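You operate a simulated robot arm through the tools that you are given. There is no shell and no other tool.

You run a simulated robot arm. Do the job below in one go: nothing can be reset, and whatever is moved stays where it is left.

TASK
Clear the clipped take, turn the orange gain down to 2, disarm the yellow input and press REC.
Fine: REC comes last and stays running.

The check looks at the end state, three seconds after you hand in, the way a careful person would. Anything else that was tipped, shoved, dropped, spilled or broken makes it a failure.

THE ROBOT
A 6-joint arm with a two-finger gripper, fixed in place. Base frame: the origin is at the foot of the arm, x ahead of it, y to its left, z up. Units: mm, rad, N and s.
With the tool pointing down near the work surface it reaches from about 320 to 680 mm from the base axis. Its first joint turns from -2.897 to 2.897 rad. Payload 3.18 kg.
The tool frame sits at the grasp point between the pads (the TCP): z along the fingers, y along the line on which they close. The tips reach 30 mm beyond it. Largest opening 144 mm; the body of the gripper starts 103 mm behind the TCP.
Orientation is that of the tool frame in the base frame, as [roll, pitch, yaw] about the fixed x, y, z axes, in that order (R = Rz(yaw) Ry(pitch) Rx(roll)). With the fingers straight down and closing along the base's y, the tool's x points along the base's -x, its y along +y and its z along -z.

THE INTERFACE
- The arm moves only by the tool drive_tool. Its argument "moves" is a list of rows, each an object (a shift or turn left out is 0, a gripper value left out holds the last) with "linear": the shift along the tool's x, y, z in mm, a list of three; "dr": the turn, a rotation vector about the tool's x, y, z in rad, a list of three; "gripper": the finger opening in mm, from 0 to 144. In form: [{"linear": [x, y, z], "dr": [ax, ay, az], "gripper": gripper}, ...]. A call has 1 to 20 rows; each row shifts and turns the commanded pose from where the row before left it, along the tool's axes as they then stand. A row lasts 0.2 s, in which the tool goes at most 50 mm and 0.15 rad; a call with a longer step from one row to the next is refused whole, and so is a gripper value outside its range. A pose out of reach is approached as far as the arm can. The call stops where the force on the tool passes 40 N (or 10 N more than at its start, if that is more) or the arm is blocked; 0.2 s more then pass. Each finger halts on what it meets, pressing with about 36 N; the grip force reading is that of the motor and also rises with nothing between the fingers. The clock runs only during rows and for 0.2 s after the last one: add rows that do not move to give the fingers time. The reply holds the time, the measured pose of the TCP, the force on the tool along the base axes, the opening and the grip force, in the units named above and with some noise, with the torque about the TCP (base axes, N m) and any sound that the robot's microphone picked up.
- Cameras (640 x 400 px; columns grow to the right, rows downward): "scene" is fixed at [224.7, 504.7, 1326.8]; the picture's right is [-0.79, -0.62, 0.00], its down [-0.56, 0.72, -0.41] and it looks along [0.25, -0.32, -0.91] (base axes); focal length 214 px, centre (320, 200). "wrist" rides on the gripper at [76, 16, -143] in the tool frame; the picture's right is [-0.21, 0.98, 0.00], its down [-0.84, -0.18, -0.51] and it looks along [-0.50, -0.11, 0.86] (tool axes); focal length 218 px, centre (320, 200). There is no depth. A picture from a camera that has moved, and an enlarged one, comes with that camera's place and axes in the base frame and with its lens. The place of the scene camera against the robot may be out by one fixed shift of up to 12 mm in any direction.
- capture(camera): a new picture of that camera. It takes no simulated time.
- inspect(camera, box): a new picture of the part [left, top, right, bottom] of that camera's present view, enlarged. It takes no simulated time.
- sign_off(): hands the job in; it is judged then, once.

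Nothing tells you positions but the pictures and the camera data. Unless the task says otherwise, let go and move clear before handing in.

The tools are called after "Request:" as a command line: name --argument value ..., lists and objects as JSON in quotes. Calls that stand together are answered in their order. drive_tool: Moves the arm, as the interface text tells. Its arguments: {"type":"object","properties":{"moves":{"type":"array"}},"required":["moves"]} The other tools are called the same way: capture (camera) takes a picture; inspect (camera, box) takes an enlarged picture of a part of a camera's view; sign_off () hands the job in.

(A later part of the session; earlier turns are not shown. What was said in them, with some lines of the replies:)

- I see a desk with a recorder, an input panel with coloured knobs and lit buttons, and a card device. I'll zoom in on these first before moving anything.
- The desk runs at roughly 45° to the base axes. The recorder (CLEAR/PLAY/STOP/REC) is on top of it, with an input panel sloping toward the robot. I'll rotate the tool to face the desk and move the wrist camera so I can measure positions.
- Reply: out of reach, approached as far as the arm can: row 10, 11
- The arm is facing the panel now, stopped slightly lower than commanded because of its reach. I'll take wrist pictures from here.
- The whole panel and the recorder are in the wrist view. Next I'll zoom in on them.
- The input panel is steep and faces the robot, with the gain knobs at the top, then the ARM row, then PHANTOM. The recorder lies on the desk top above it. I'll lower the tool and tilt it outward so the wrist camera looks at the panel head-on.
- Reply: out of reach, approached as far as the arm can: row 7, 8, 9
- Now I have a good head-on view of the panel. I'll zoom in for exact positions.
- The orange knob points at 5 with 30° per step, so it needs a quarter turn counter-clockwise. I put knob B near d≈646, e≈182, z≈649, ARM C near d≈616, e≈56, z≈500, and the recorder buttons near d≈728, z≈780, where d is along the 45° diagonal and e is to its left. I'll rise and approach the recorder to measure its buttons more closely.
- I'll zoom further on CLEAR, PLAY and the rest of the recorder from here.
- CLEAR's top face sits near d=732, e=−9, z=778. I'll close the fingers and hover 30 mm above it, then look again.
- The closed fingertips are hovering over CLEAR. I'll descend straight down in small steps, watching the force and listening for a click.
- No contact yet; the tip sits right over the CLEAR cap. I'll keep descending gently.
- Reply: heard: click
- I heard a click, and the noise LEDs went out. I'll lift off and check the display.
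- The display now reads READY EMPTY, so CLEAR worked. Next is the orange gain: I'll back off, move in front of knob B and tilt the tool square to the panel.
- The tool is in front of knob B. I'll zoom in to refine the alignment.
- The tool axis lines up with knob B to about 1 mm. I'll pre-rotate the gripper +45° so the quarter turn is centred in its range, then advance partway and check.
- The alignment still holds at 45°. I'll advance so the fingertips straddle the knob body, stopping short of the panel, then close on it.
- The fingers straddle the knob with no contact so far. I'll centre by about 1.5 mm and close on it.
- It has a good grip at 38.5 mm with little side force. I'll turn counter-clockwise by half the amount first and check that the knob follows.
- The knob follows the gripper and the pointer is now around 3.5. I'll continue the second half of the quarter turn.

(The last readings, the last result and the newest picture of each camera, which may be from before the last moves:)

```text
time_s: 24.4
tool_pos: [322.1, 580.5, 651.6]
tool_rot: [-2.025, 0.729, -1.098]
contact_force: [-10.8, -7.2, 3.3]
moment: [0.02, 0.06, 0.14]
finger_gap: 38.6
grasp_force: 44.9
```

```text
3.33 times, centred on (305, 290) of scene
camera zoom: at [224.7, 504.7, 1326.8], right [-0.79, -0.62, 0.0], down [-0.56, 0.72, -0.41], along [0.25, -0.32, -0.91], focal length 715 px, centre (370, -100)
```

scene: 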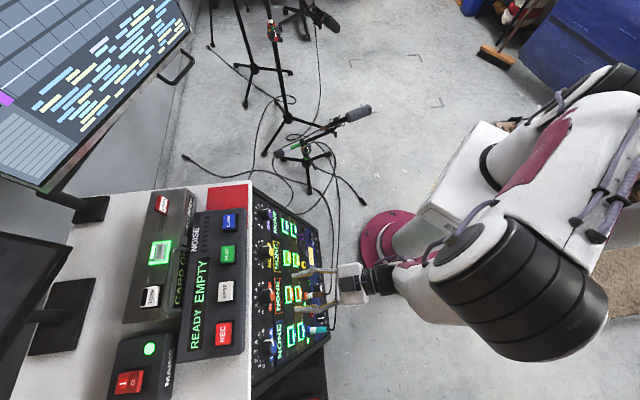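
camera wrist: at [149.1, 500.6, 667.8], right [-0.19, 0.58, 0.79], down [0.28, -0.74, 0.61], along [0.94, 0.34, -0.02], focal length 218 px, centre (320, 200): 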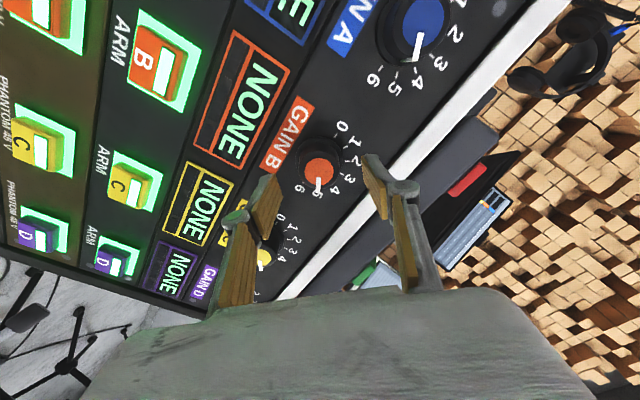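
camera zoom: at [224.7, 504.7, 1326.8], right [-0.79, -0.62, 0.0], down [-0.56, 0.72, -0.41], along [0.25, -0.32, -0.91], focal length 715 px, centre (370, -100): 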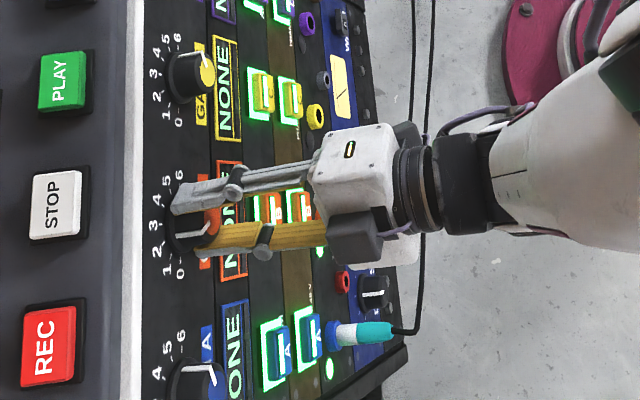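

The pointer should be at 2 now. I'll release, back straight off, rotate the gripper level again and read the scale.

Request:
drive_tool --moves '[{"gripper": 50}, {"gripper": 72}, {}, {"linear": [0, 0, -20]}, {"linear": [0, 0, -40]}, {"linear": [0, 0, -40]}, {"dr": [0, 0, 0.1309]}, {"dr": [0, 0, 0.1309]}, {"dr": [0, 0, 0.1309]}, {"dr": [0, 0, 0.1309]}, {"dr": [0, 0, 0.1309]}, {"dr": [0, 0, 0.1309]}, {}]'

Request:
inspect --camera "wrist" --box '[275, 110, 365, 170]'

Request:
capture --camera "wrist"

```text
time_s: 27.2
tool_pos: [256.0, 512.0, 683.3]
tool_rot: [3.135, 1.236, -2.361]
contact_force: [0.9, 0.0, 0.5]
moment: [0.01, 0.0, -0.01]
finger_gap: 71.9
grasp_force: 0.1
```

```text
6.67 times, centred on (320, 140) of wrist
camera zoom: at [131.0, 412.3, 656.7], right [-0.64, 0.74, 0.2], down [-0.02, -0.27, 0.96], along [0.77, 0.62, 0.19], focal length 1455 px, centre (320, 600)
```

zoom: 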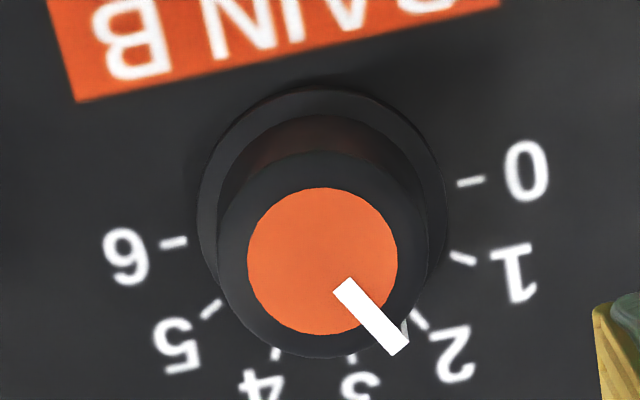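

```text
taken
camera wrist: at [131.0, 412.3, 656.7], right [-0.64, 0.74, 0.2], down [-0.02, -0.27, 0.96], along [0.77, 0.62, 0.19], focal length 218 px, centre (320, 200)
```

wrist: 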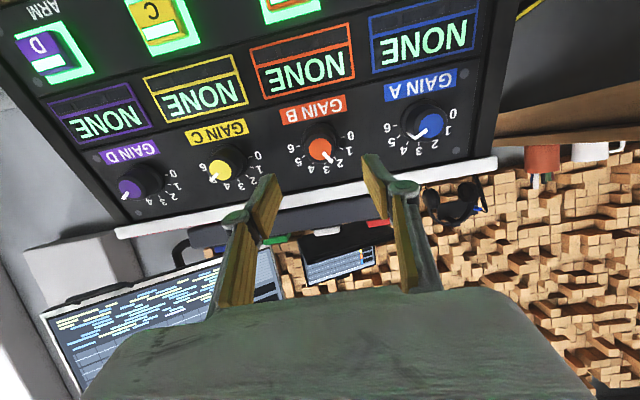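

The orange gain reads 2. Next is yellow's ARM button: I'll close the fingers and move to a standoff in front of ARM C, then check alignment.

Request:
drive_tool --moves '[{"linear": [30.0, -25.06, 7.7], "gripper": 0}, {"linear": [30.0, -25.06, 7.7]}, {"linear": [30.0, -25.06, 7.7]}, {"linear": [30.0, -25.06, 7.7]}, {"linear": [30.0, -25.06, 7.7]}, {}, {}]'

Request:
capture --camera "wrist"

Request:
inspect --camera "wrist" --box '[245, 110, 395, 210]'

Request:
inspect --camera "scene" --box '[240, 180, 370, 300]'

```text
time_s: 28.8
tool_pos: [337.0, 416.7, 528.1]
tool_rot: [-3.141, 1.238, -2.357]
contact_force: [-0.3, 0.8, 0.5]
moment: [0.03, 0.03, 0.02]
finger_gap: 0.0
grasp_force: 30.7
```

```text
taken
camera wrist: at [211.6, 315.1, 501.6], right [-0.64, 0.74, 0.2], down [-0.02, -0.27, 0.96], along [0.76, 0.62, 0.19], focal length 218 px, centre (320, 200)
```

wrist: 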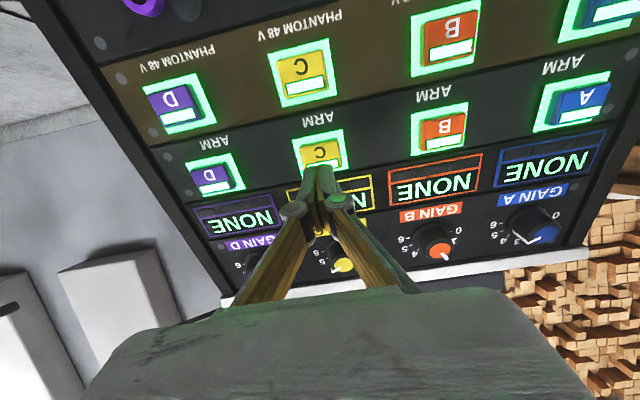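

```text
4.00 times, centred on (320, 160) of wrist
camera zoom: at [211.6, 315.1, 501.6], right [-0.64, 0.74, 0.2], down [-0.02, -0.27, 0.96], along [0.76, 0.62, 0.19], focal length 873 px, centre (320, 360)
```

zoom: 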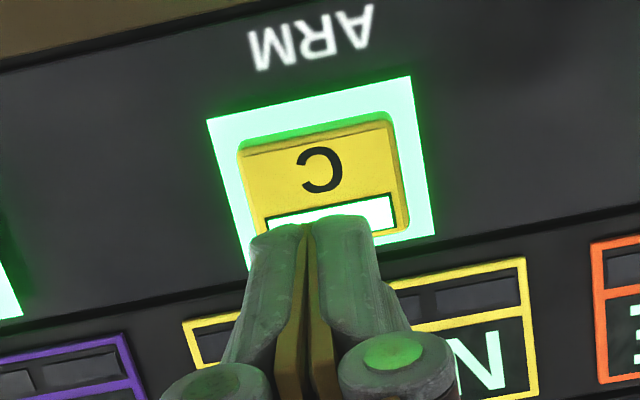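

```text
3.33 times, centred on (305, 240) of scene
camera zoom: at [224.7, 504.7, 1326.8], right [-0.79, -0.62, 0.0], down [-0.56, 0.72, -0.41], along [0.25, -0.32, -0.91], focal length 715 px, centre (370, 67)
```

zoom: 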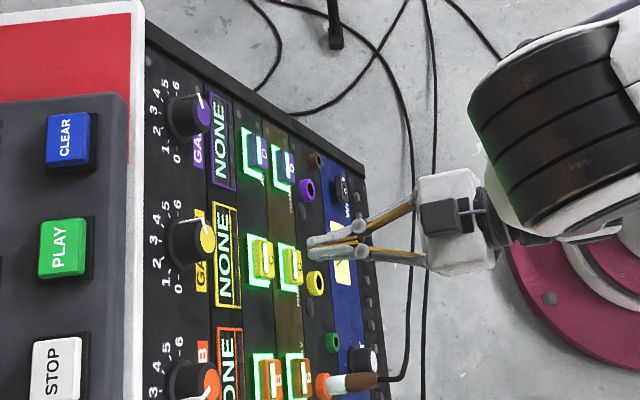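

ARM C lines up within about 3 mm. I'll correct that, approach to about 8 mm, and look before touching it.

Request:
drive_tool --moves '[{"linear": [-3, 1, 22]}, {"linear": [0, 0, 22]}, {}]'

Request:
inspect --camera "wrist" --box '[245, 110, 395, 210]'

Request:
inspect --camera "scene" --box '[260, 210, 350, 270]'

```text
time_s: 29.6
tool_pos: [366.3, 446.9, 518.4]
tool_rot: [-3.141, 1.238, -2.355]
contact_force: [0.0, 0.5, 0.2]
moment: [-0.02, -0.02, -0.03]
finger_gap: 0.0
grasp_force: 30.8
```

```text
4.00 times, centred on (320, 160) of wrist
camera zoom: at [242.1, 345.2, 491.1], right [-0.64, 0.74, 0.2], down [-0.02, -0.27, 0.96], along [0.77, 0.62, 0.19], focal length 873 px, centre (320, 360)
```

zoom: 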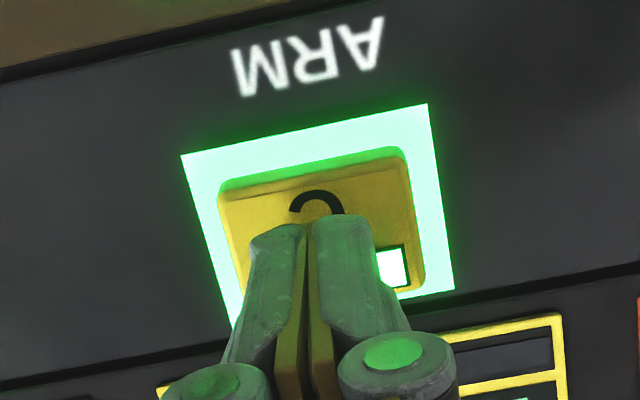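

```text
6.67 times, centred on (305, 240) of scene
camera zoom: at [224.7, 504.7, 1326.8], right [-0.79, -0.62, 0.0], down [-0.56, 0.72, -0.41], along [0.25, -0.32, -0.91], focal length 1430 px, centre (420, -67)
```

zoom: 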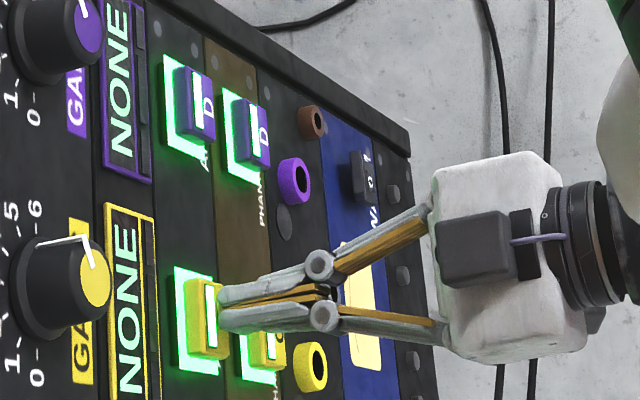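

The tips are just off the yellow ARM cap and well within its face. I'll press straight in with small steps.

Request:
drive_tool --moves '[{"linear": [0, 0, 2.5]}, {"linear": [0, 0, 2]}, {"linear": [0, 0, 1.5]}, {}]'

```text
time_s: 30.6
tool_pos: [370.7, 450.0, 514.3]
tool_rot: [3.142, 1.236, -2.355]
contact_force: [0.0, 0.0, -0.5]
moment: [0.0, 0.02, 0.01]
finger_gap: 0.0
grasp_force: 30.8
```

Request:
drive_tool --moves '[{"linear": [0, 0, 1.5]}, {"linear": [0, 0, 1.5]}, {}]'

Request:
inspect --camera "wrist" --box '[245, 110, 395, 210]'

```text
time_s: 31.4
tool_pos: [371.0, 452.3, 514.4]
tool_rot: [3.141, 1.238, -2.353]
contact_force: [-0.4, -0.3, -0.2]
moment: [0.02, 0.0, 0.05]
finger_gap: 0.0
grasp_force: 30.3
```

```text
4.00 times, centred on (320, 160) of wrist
camera zoom: at [246.3, 351.1, 488.2], right [-0.64, 0.74, 0.2], down [-0.02, -0.27, 0.96], along [0.76, 0.62, 0.19], focal length 873 px, centre (320, 360)
```

zoom: 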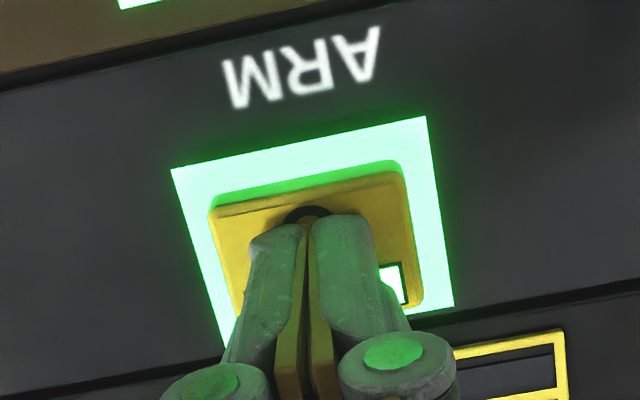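

Request:
drive_tool --moves '[{"linear": [0, 0, 1.5]}, {"linear": [0, 0, 1.5]}, {}]'

```text
time_s: 32.2
tool_pos: [372.9, 453.0, 513.9]
tool_rot: [3.141, 1.237, -2.355]
contact_force: [-1.2, -1.0, 0.8]
moment: [-0.03, 0.0, 0.01]
finger_gap: 5.7
grasp_force: 30.2
heard: click
```

I heard a click. I'll back straight off and check the light.

Request:
drive_tool --moves '[{"linear": [0, 0, -10]}, {"linear": [0, 0, -40]}, {"linear": [0, 0, -40]}, {}]'

Request:
capture --camera "wrist"

Request:
inspect --camera "scene" --box '[110, 180, 350, 380]'

```text
time_s: 33.2
tool_pos: [312.4, 395.8, 543.7]
tool_rot: [-3.139, 1.239, -2.357]
contact_force: [0.5, 0.1, -0.3]
moment: [-0.03, -0.01, 0.0]
finger_gap: 0.0
grasp_force: 30.8
```

```text
taken
camera wrist: at [187.5, 294.8, 516.8], right [-0.64, 0.74, 0.2], down [-0.02, -0.27, 0.96], along [0.76, 0.62, 0.19], focal length 218 px, centre (320, 200)
```

wrist: 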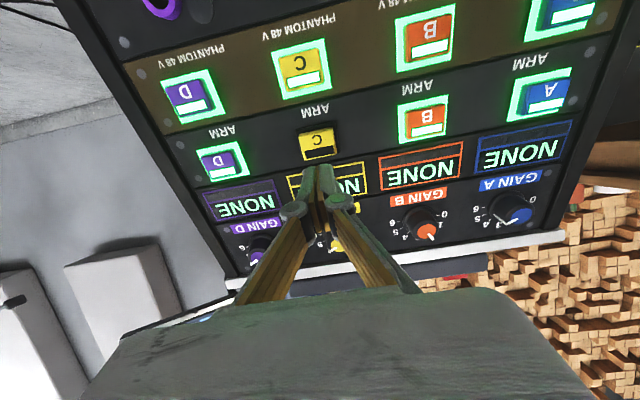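

```text
2.00 times, centred on (230, 280) of scene
camera zoom: at [224.7, 504.7, 1326.8], right [-0.79, -0.62, 0.0], down [-0.56, 0.72, -0.41], along [0.25, -0.32, -0.91], focal length 429 px, centre (500, 40)
```

zoom: 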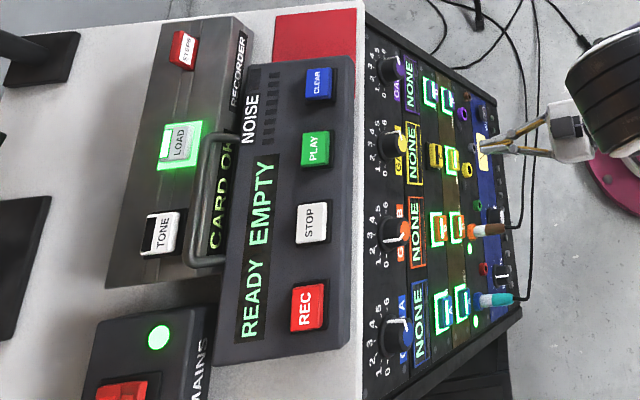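

ARM C is unlit and all the other lights are unchanged. Last is REC: I'll retrace the safe path up and over, hovering short of the recorder to measure REC.

Request:
drive_tool --moves '[{"linear": [-35.9, 30.75, -1.8]}, {"linear": [-35.9, 30.75, -1.8]}, {"linear": [-35.9, 30.75, -1.8]}, {"linear": [-35.9, 30.75, -1.8]}, {"dr": [0, 0.1345, 0]}, {"dr": [0, 0.1345, 0]}, {"dr": [0, 0.1345, 0]}, {"dr": [0, 0.1345, 0]}, {"linear": [-25.8, 0, -30.6]}, {"linear": [-25.8, 0, -30.6]}, {"linear": [-25.8, 0, -30.6]}, {"linear": [-25.8, 0, -30.6]}, {"linear": [-25.8, 0, -30.6]}, {"linear": [-22.9, 33.5, 19.35]}, {"linear": [-22.9, 33.5, 19.35]}, {}, {}]'

Request:
capture --camera "wrist"

Request:
inspect --camera "wrist" --box '[245, 110, 395, 210]'

```text
time_s: 36.8
tool_pos: [249.4, 597.9, 880.5]
tool_rot: [-3.141, 0.699, -2.355]
contact_force: [0.6, 0.0, 0.1]
moment: [-0.03, 0.02, 0.01]
finger_gap: 0.1
grasp_force: 30.8
```

```text
taken
camera wrist: at [130.3, 504.0, 940.2], right [-0.58, 0.8, 0.13], down [0.35, 0.1, 0.93], along [0.74, 0.59, -0.34], focal length 218 px, centre (320, 200)
```

wrist: 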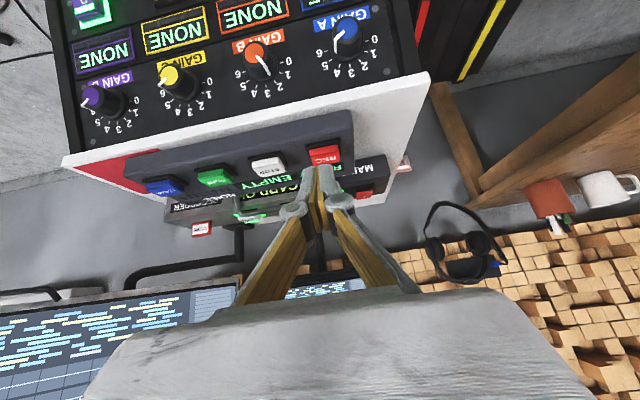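

```text
4.00 times, centred on (320, 160) of wrist
camera zoom: at [130.3, 504.0, 940.2], right [-0.58, 0.8, 0.13], down [0.35, 0.1, 0.93], along [0.74, 0.59, -0.34], focal length 873 px, centre (320, 360)
```

zoom: 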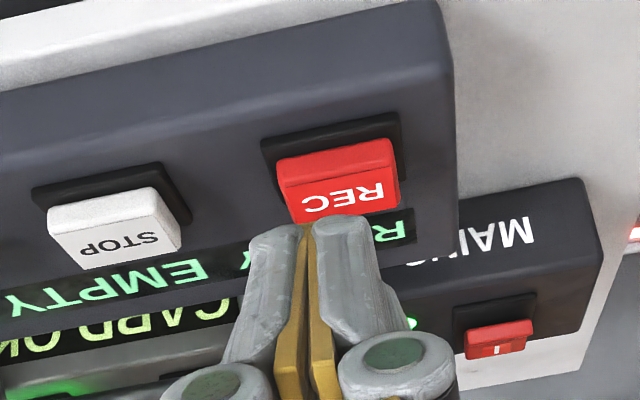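

REC's top sits near d=732, e=249, z=778. I'll hover about 27 mm above it and check reach and alignment.

Request:
drive_tool --moves '[{"linear": [-21.5, 0.77, 37.8]}, {"linear": [-21.5, 0.77, 37.8]}, {"linear": [-21.5, 0.77, 37.8]}, {}, {}]'

Request:
inspect --camera "wrist" --box '[245, 110, 395, 210]'

Request:
inspect --camera "scene" --box '[150, 260, 330, 380]'

```text
time_s: 38.0
tool_pos: [333.6, 683.5, 836.8]
tool_rot: [3.141, 0.701, -2.354]
contact_force: [-0.5, 0.9, 0.0]
moment: [0.01, 0.02, 0.01]
finger_gap: 0.2
grasp_force: 30.6
```

```text
4.00 times, centred on (320, 160) of wrist
camera zoom: at [215.4, 589.8, 894.8], right [-0.58, 0.8, 0.13], down [0.35, 0.1, 0.93], along [0.74, 0.59, -0.34], focal length 873 px, centre (320, 360)
```

zoom: 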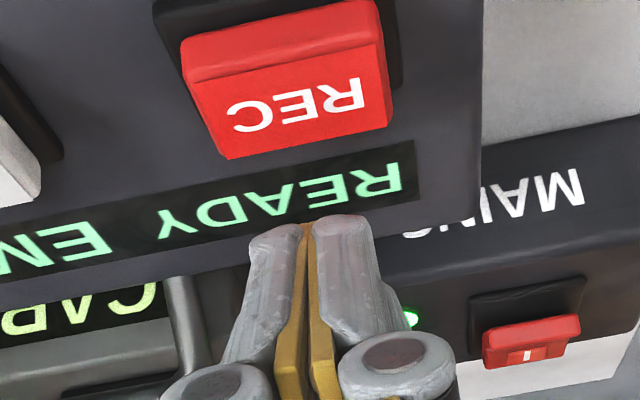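

```text
3.33 times, centred on (240, 320) of scene
camera zoom: at [224.7, 504.7, 1326.8], right [-0.79, -0.62, 0.0], down [-0.56, 0.72, -0.41], along [0.25, -0.32, -0.91], focal length 715 px, centre (587, -200)
```

zoom: 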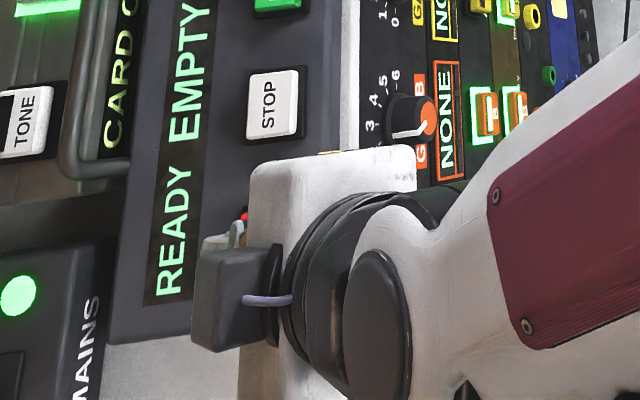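

I'll shift 2 mm to centre on REC and descend in small steps, as I did with CLEAR.

Request:
drive_tool --moves '[{"linear": [6.35, 0.9, 9.05]}, {"linear": [6.35, 0.9, 9.05]}, {"linear": [1.29, 0, 1.53]}, {"linear": [1.29, 0, 1.53]}, {}]'

Request:
inspect --camera "wrist" --box '[245, 110, 395, 210]'

```text
time_s: 39.2
tool_pos: [334.5, 690.1, 809.1]
tool_rot: [3.141, 0.699, -2.354]
contact_force: [-0.2, -0.1, 0.4]
moment: [-0.02, 0.02, -0.03]
finger_gap: 0.0
grasp_force: 30.9
```

```text
4.00 times, centred on (320, 160) of wrist
camera zoom: at [215.4, 595.7, 869.0], right [-0.58, 0.8, 0.13], down [0.35, 0.1, 0.93], along [0.74, 0.59, -0.34], focal length 873 px, centre (320, 360)
```

zoom: 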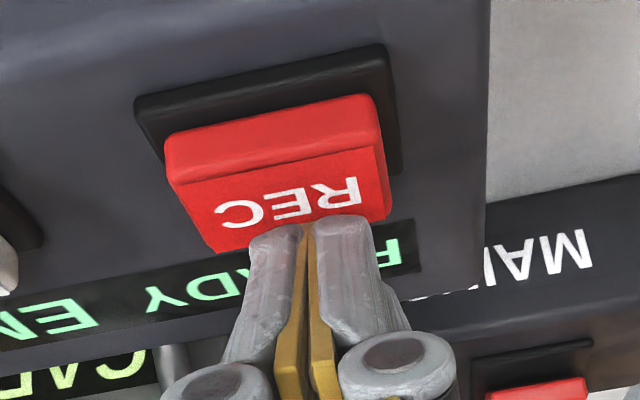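

The tip is above REC, slightly toward its rear edge. I'll shift a few millimetres back to centre and continue down gently.

Request:
drive_tool --moves '[{"linear": [3.6, -2, -0.4]}, {"linear": [1.29, 0, 1.53]}, {}]'

Request:
inspect --camera "wrist" --box '[245, 110, 395, 210]'

```text
time_s: 40.0
tool_pos: [332.6, 687.6, 805.5]
tool_rot: [3.141, 0.699, -2.356]
contact_force: [0.2, -0.4, 0.1]
moment: [0.03, -0.02, 0.01]
finger_gap: 6.1
grasp_force: 30.6
```

```text
4.00 times, centred on (320, 160) of wrist
camera zoom: at [214.5, 592.0, 864.9], right [-0.58, 0.8, 0.13], down [0.35, 0.1, 0.93], along [0.74, 0.59, -0.34], focal length 873 px, centre (320, 360)
```

zoom: 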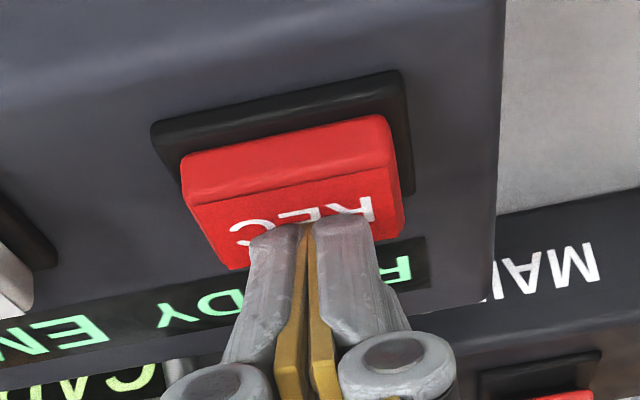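

The finger gap changed, which suggests first contact, but there's no click yet. I'll go 1 mm at a time.

Request:
drive_tool --moves '[{"linear": [0.65, 0, 0.76]}, {}]'

```text
time_s: 40.6
tool_pos: [332.7, 687.0, 804.6]
tool_rot: [-3.141, 0.701, -2.356]
contact_force: [-0.4, -0.4, 1.1]
moment: [-0.01, 0.03, -0.01]
finger_gap: 6.0
grasp_force: 31.0
heard: click
```

I heard the click on REC. I'll lift straight off, back away, and check the display.

Request:
drive_tool --moves '[{"linear": [-12.9, 0, -15.3]}, {"linear": [-25.8, 0, -30.6]}, {"linear": [5, 0, -45]}, {"linear": [5, 0, -45]}, {}]'

Request:
capture --camera "wrist"

Request:
inspect --camera "scene" --box '[110, 180, 350, 380]'

```text
time_s: 41.8
tool_pos: [285.8, 640.8, 928.0]
tool_rot: [3.141, 0.701, -2.354]
contact_force: [-0.2, -1.2, -0.1]
moment: [-0.01, -0.01, 0.0]
finger_gap: 0.0
grasp_force: 30.6
```

```text
taken
camera wrist: at [167.2, 545.7, 987.9], right [-0.58, 0.8, 0.13], down [0.35, 0.1, 0.93], along [0.74, 0.59, -0.34], focal length 218 px, centre (320, 200)
```

wrist: 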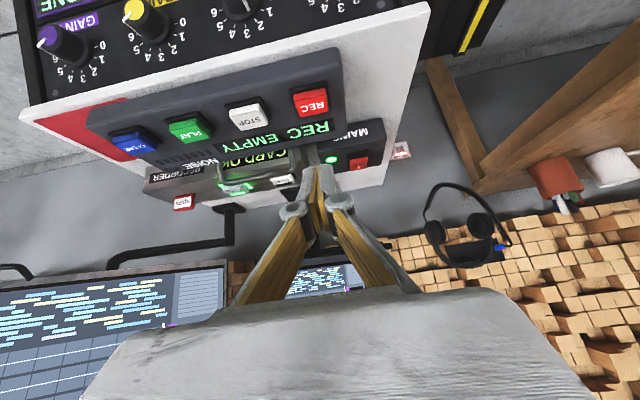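

```text
2.00 times, centred on (230, 280) of scene
camera zoom: at [224.7, 504.7, 1326.8], right [-0.79, -0.62, 0.0], down [-0.56, 0.72, -0.41], along [0.25, -0.32, -0.91], focal length 429 px, centre (500, 40)
```

zoom: 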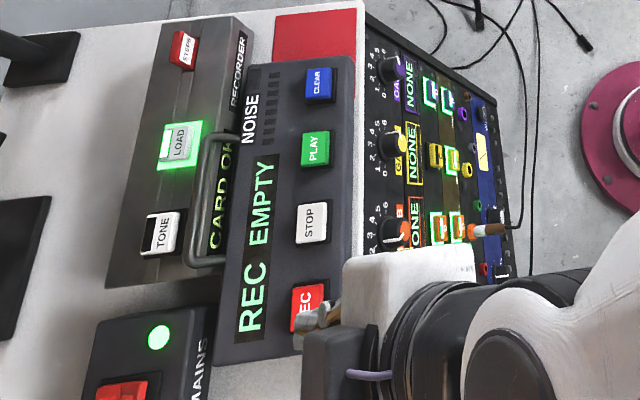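

The display now reads REC. I'll move clear of the desk gently and do a final check of everything.

Request:
drive_tool --moves '[{"linear": [15.3, -10, -12.9]}, {"linear": [15.3, -10, -12.9]}, {"linear": [15.3, -10, -12.9]}, {"linear": [15.3, -10, -12.9]}, {"linear": [15.3, -10, -12.9]}, {"linear": [15.3, -10, -12.9]}, {}, {}]'

Request:
capture --camera "wrist"

Request:
capture --camera "scene"

Request:
inspect --camera "scene" --box '[110, 180, 350, 380]'

Request:
inspect --camera "wrist" --box '[60, 0, 420, 220]'

```text
time_s: 43.6
tool_pos: [247.5, 514.6, 927.3]
tool_rot: [-3.14, 0.7, -2.355]
contact_force: [-0.6, 0.4, -0.3]
moment: [-0.02, -0.03, -0.01]
finger_gap: 0.0
grasp_force: 30.5
```

```text
taken
camera wrist: at [127.9, 419.3, 987.3], right [-0.58, 0.8, 0.13], down [0.35, 0.1, 0.93], along [0.74, 0.59, -0.34], focal length 218 px, centre (320, 200)
```

wrist: 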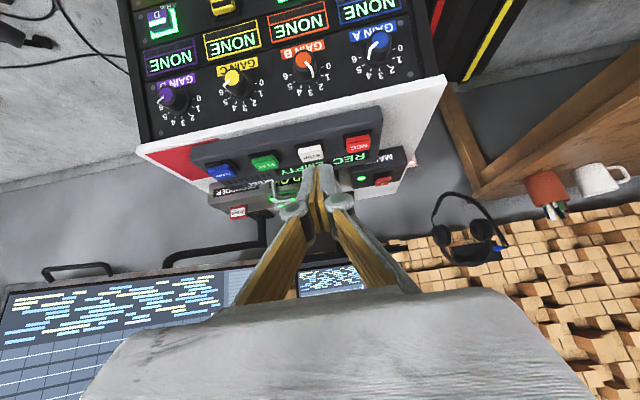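

```text
taken
```

scene: 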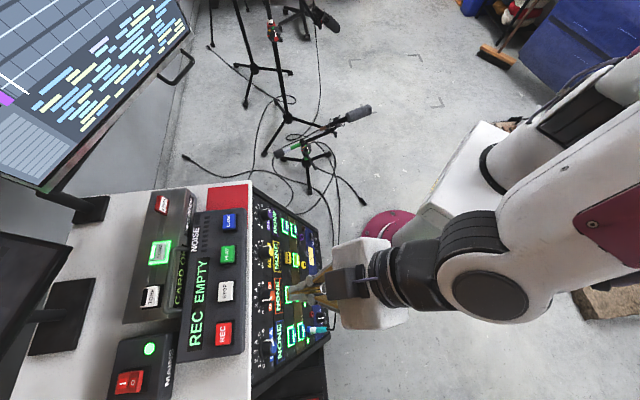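

```text
2.00 times, centred on (230, 280) of scene
camera zoom: at [224.7, 504.7, 1326.8], right [-0.79, -0.62, 0.0], down [-0.56, 0.72, -0.41], along [0.25, -0.32, -0.91], focal length 429 px, centre (500, 40)
```

zoom: 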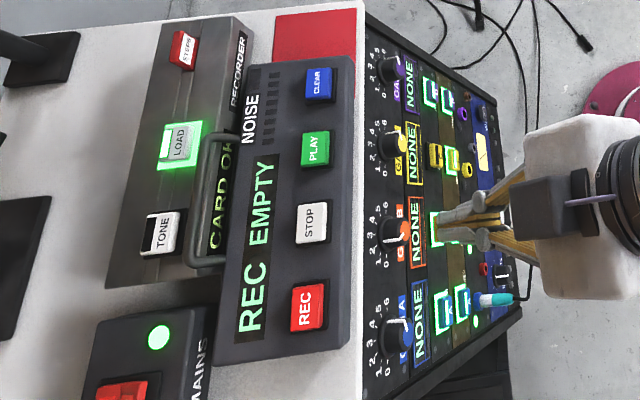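

```text
1.78 times, centred on (240, 110) of wrist
camera zoom: at [127.9, 419.3, 987.3], right [-0.58, 0.8, 0.13], down [0.35, 0.1, 0.93], along [0.74, 0.59, -0.34], focal length 388 px, centre (462, 360)
```

zoom: 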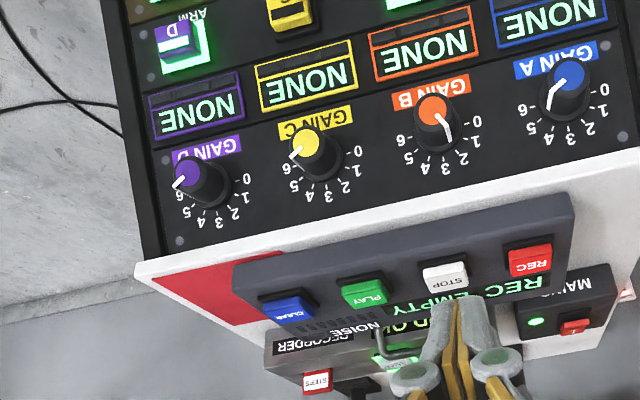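

REC is running, the take was cleared, the orange gain is at 2 and ARM C is off. The other knobs, lights and plugs look as they did at the start. The arm is clear of the desk, so I'm handing in.

Request:
sign_off

```text
The job is handed in.
```

All four steps are done and the job is handed in. REC was pressed last and was still running in the last picture before hand-in.

- **Clipped take:** I pressed CLEAR once, and the display changed from READY CLIPPED to READY EMPTY.
- **Orange gain:** I turned it from 5 down to 2. Measured against the scale, the pointer sits at about 1.98.
- **Yellow input:** I pressed its ARM button once and its light went out. The other ARM and PHANTOM lights I could see afterwards were still on.
- **REC:** I pressed it once, and the display read REC EMPTY about three seconds later.

The other gain knobs, the plugs and the mains switch look as they did at the start. The arm was clear of the desk and panel when I handed in.
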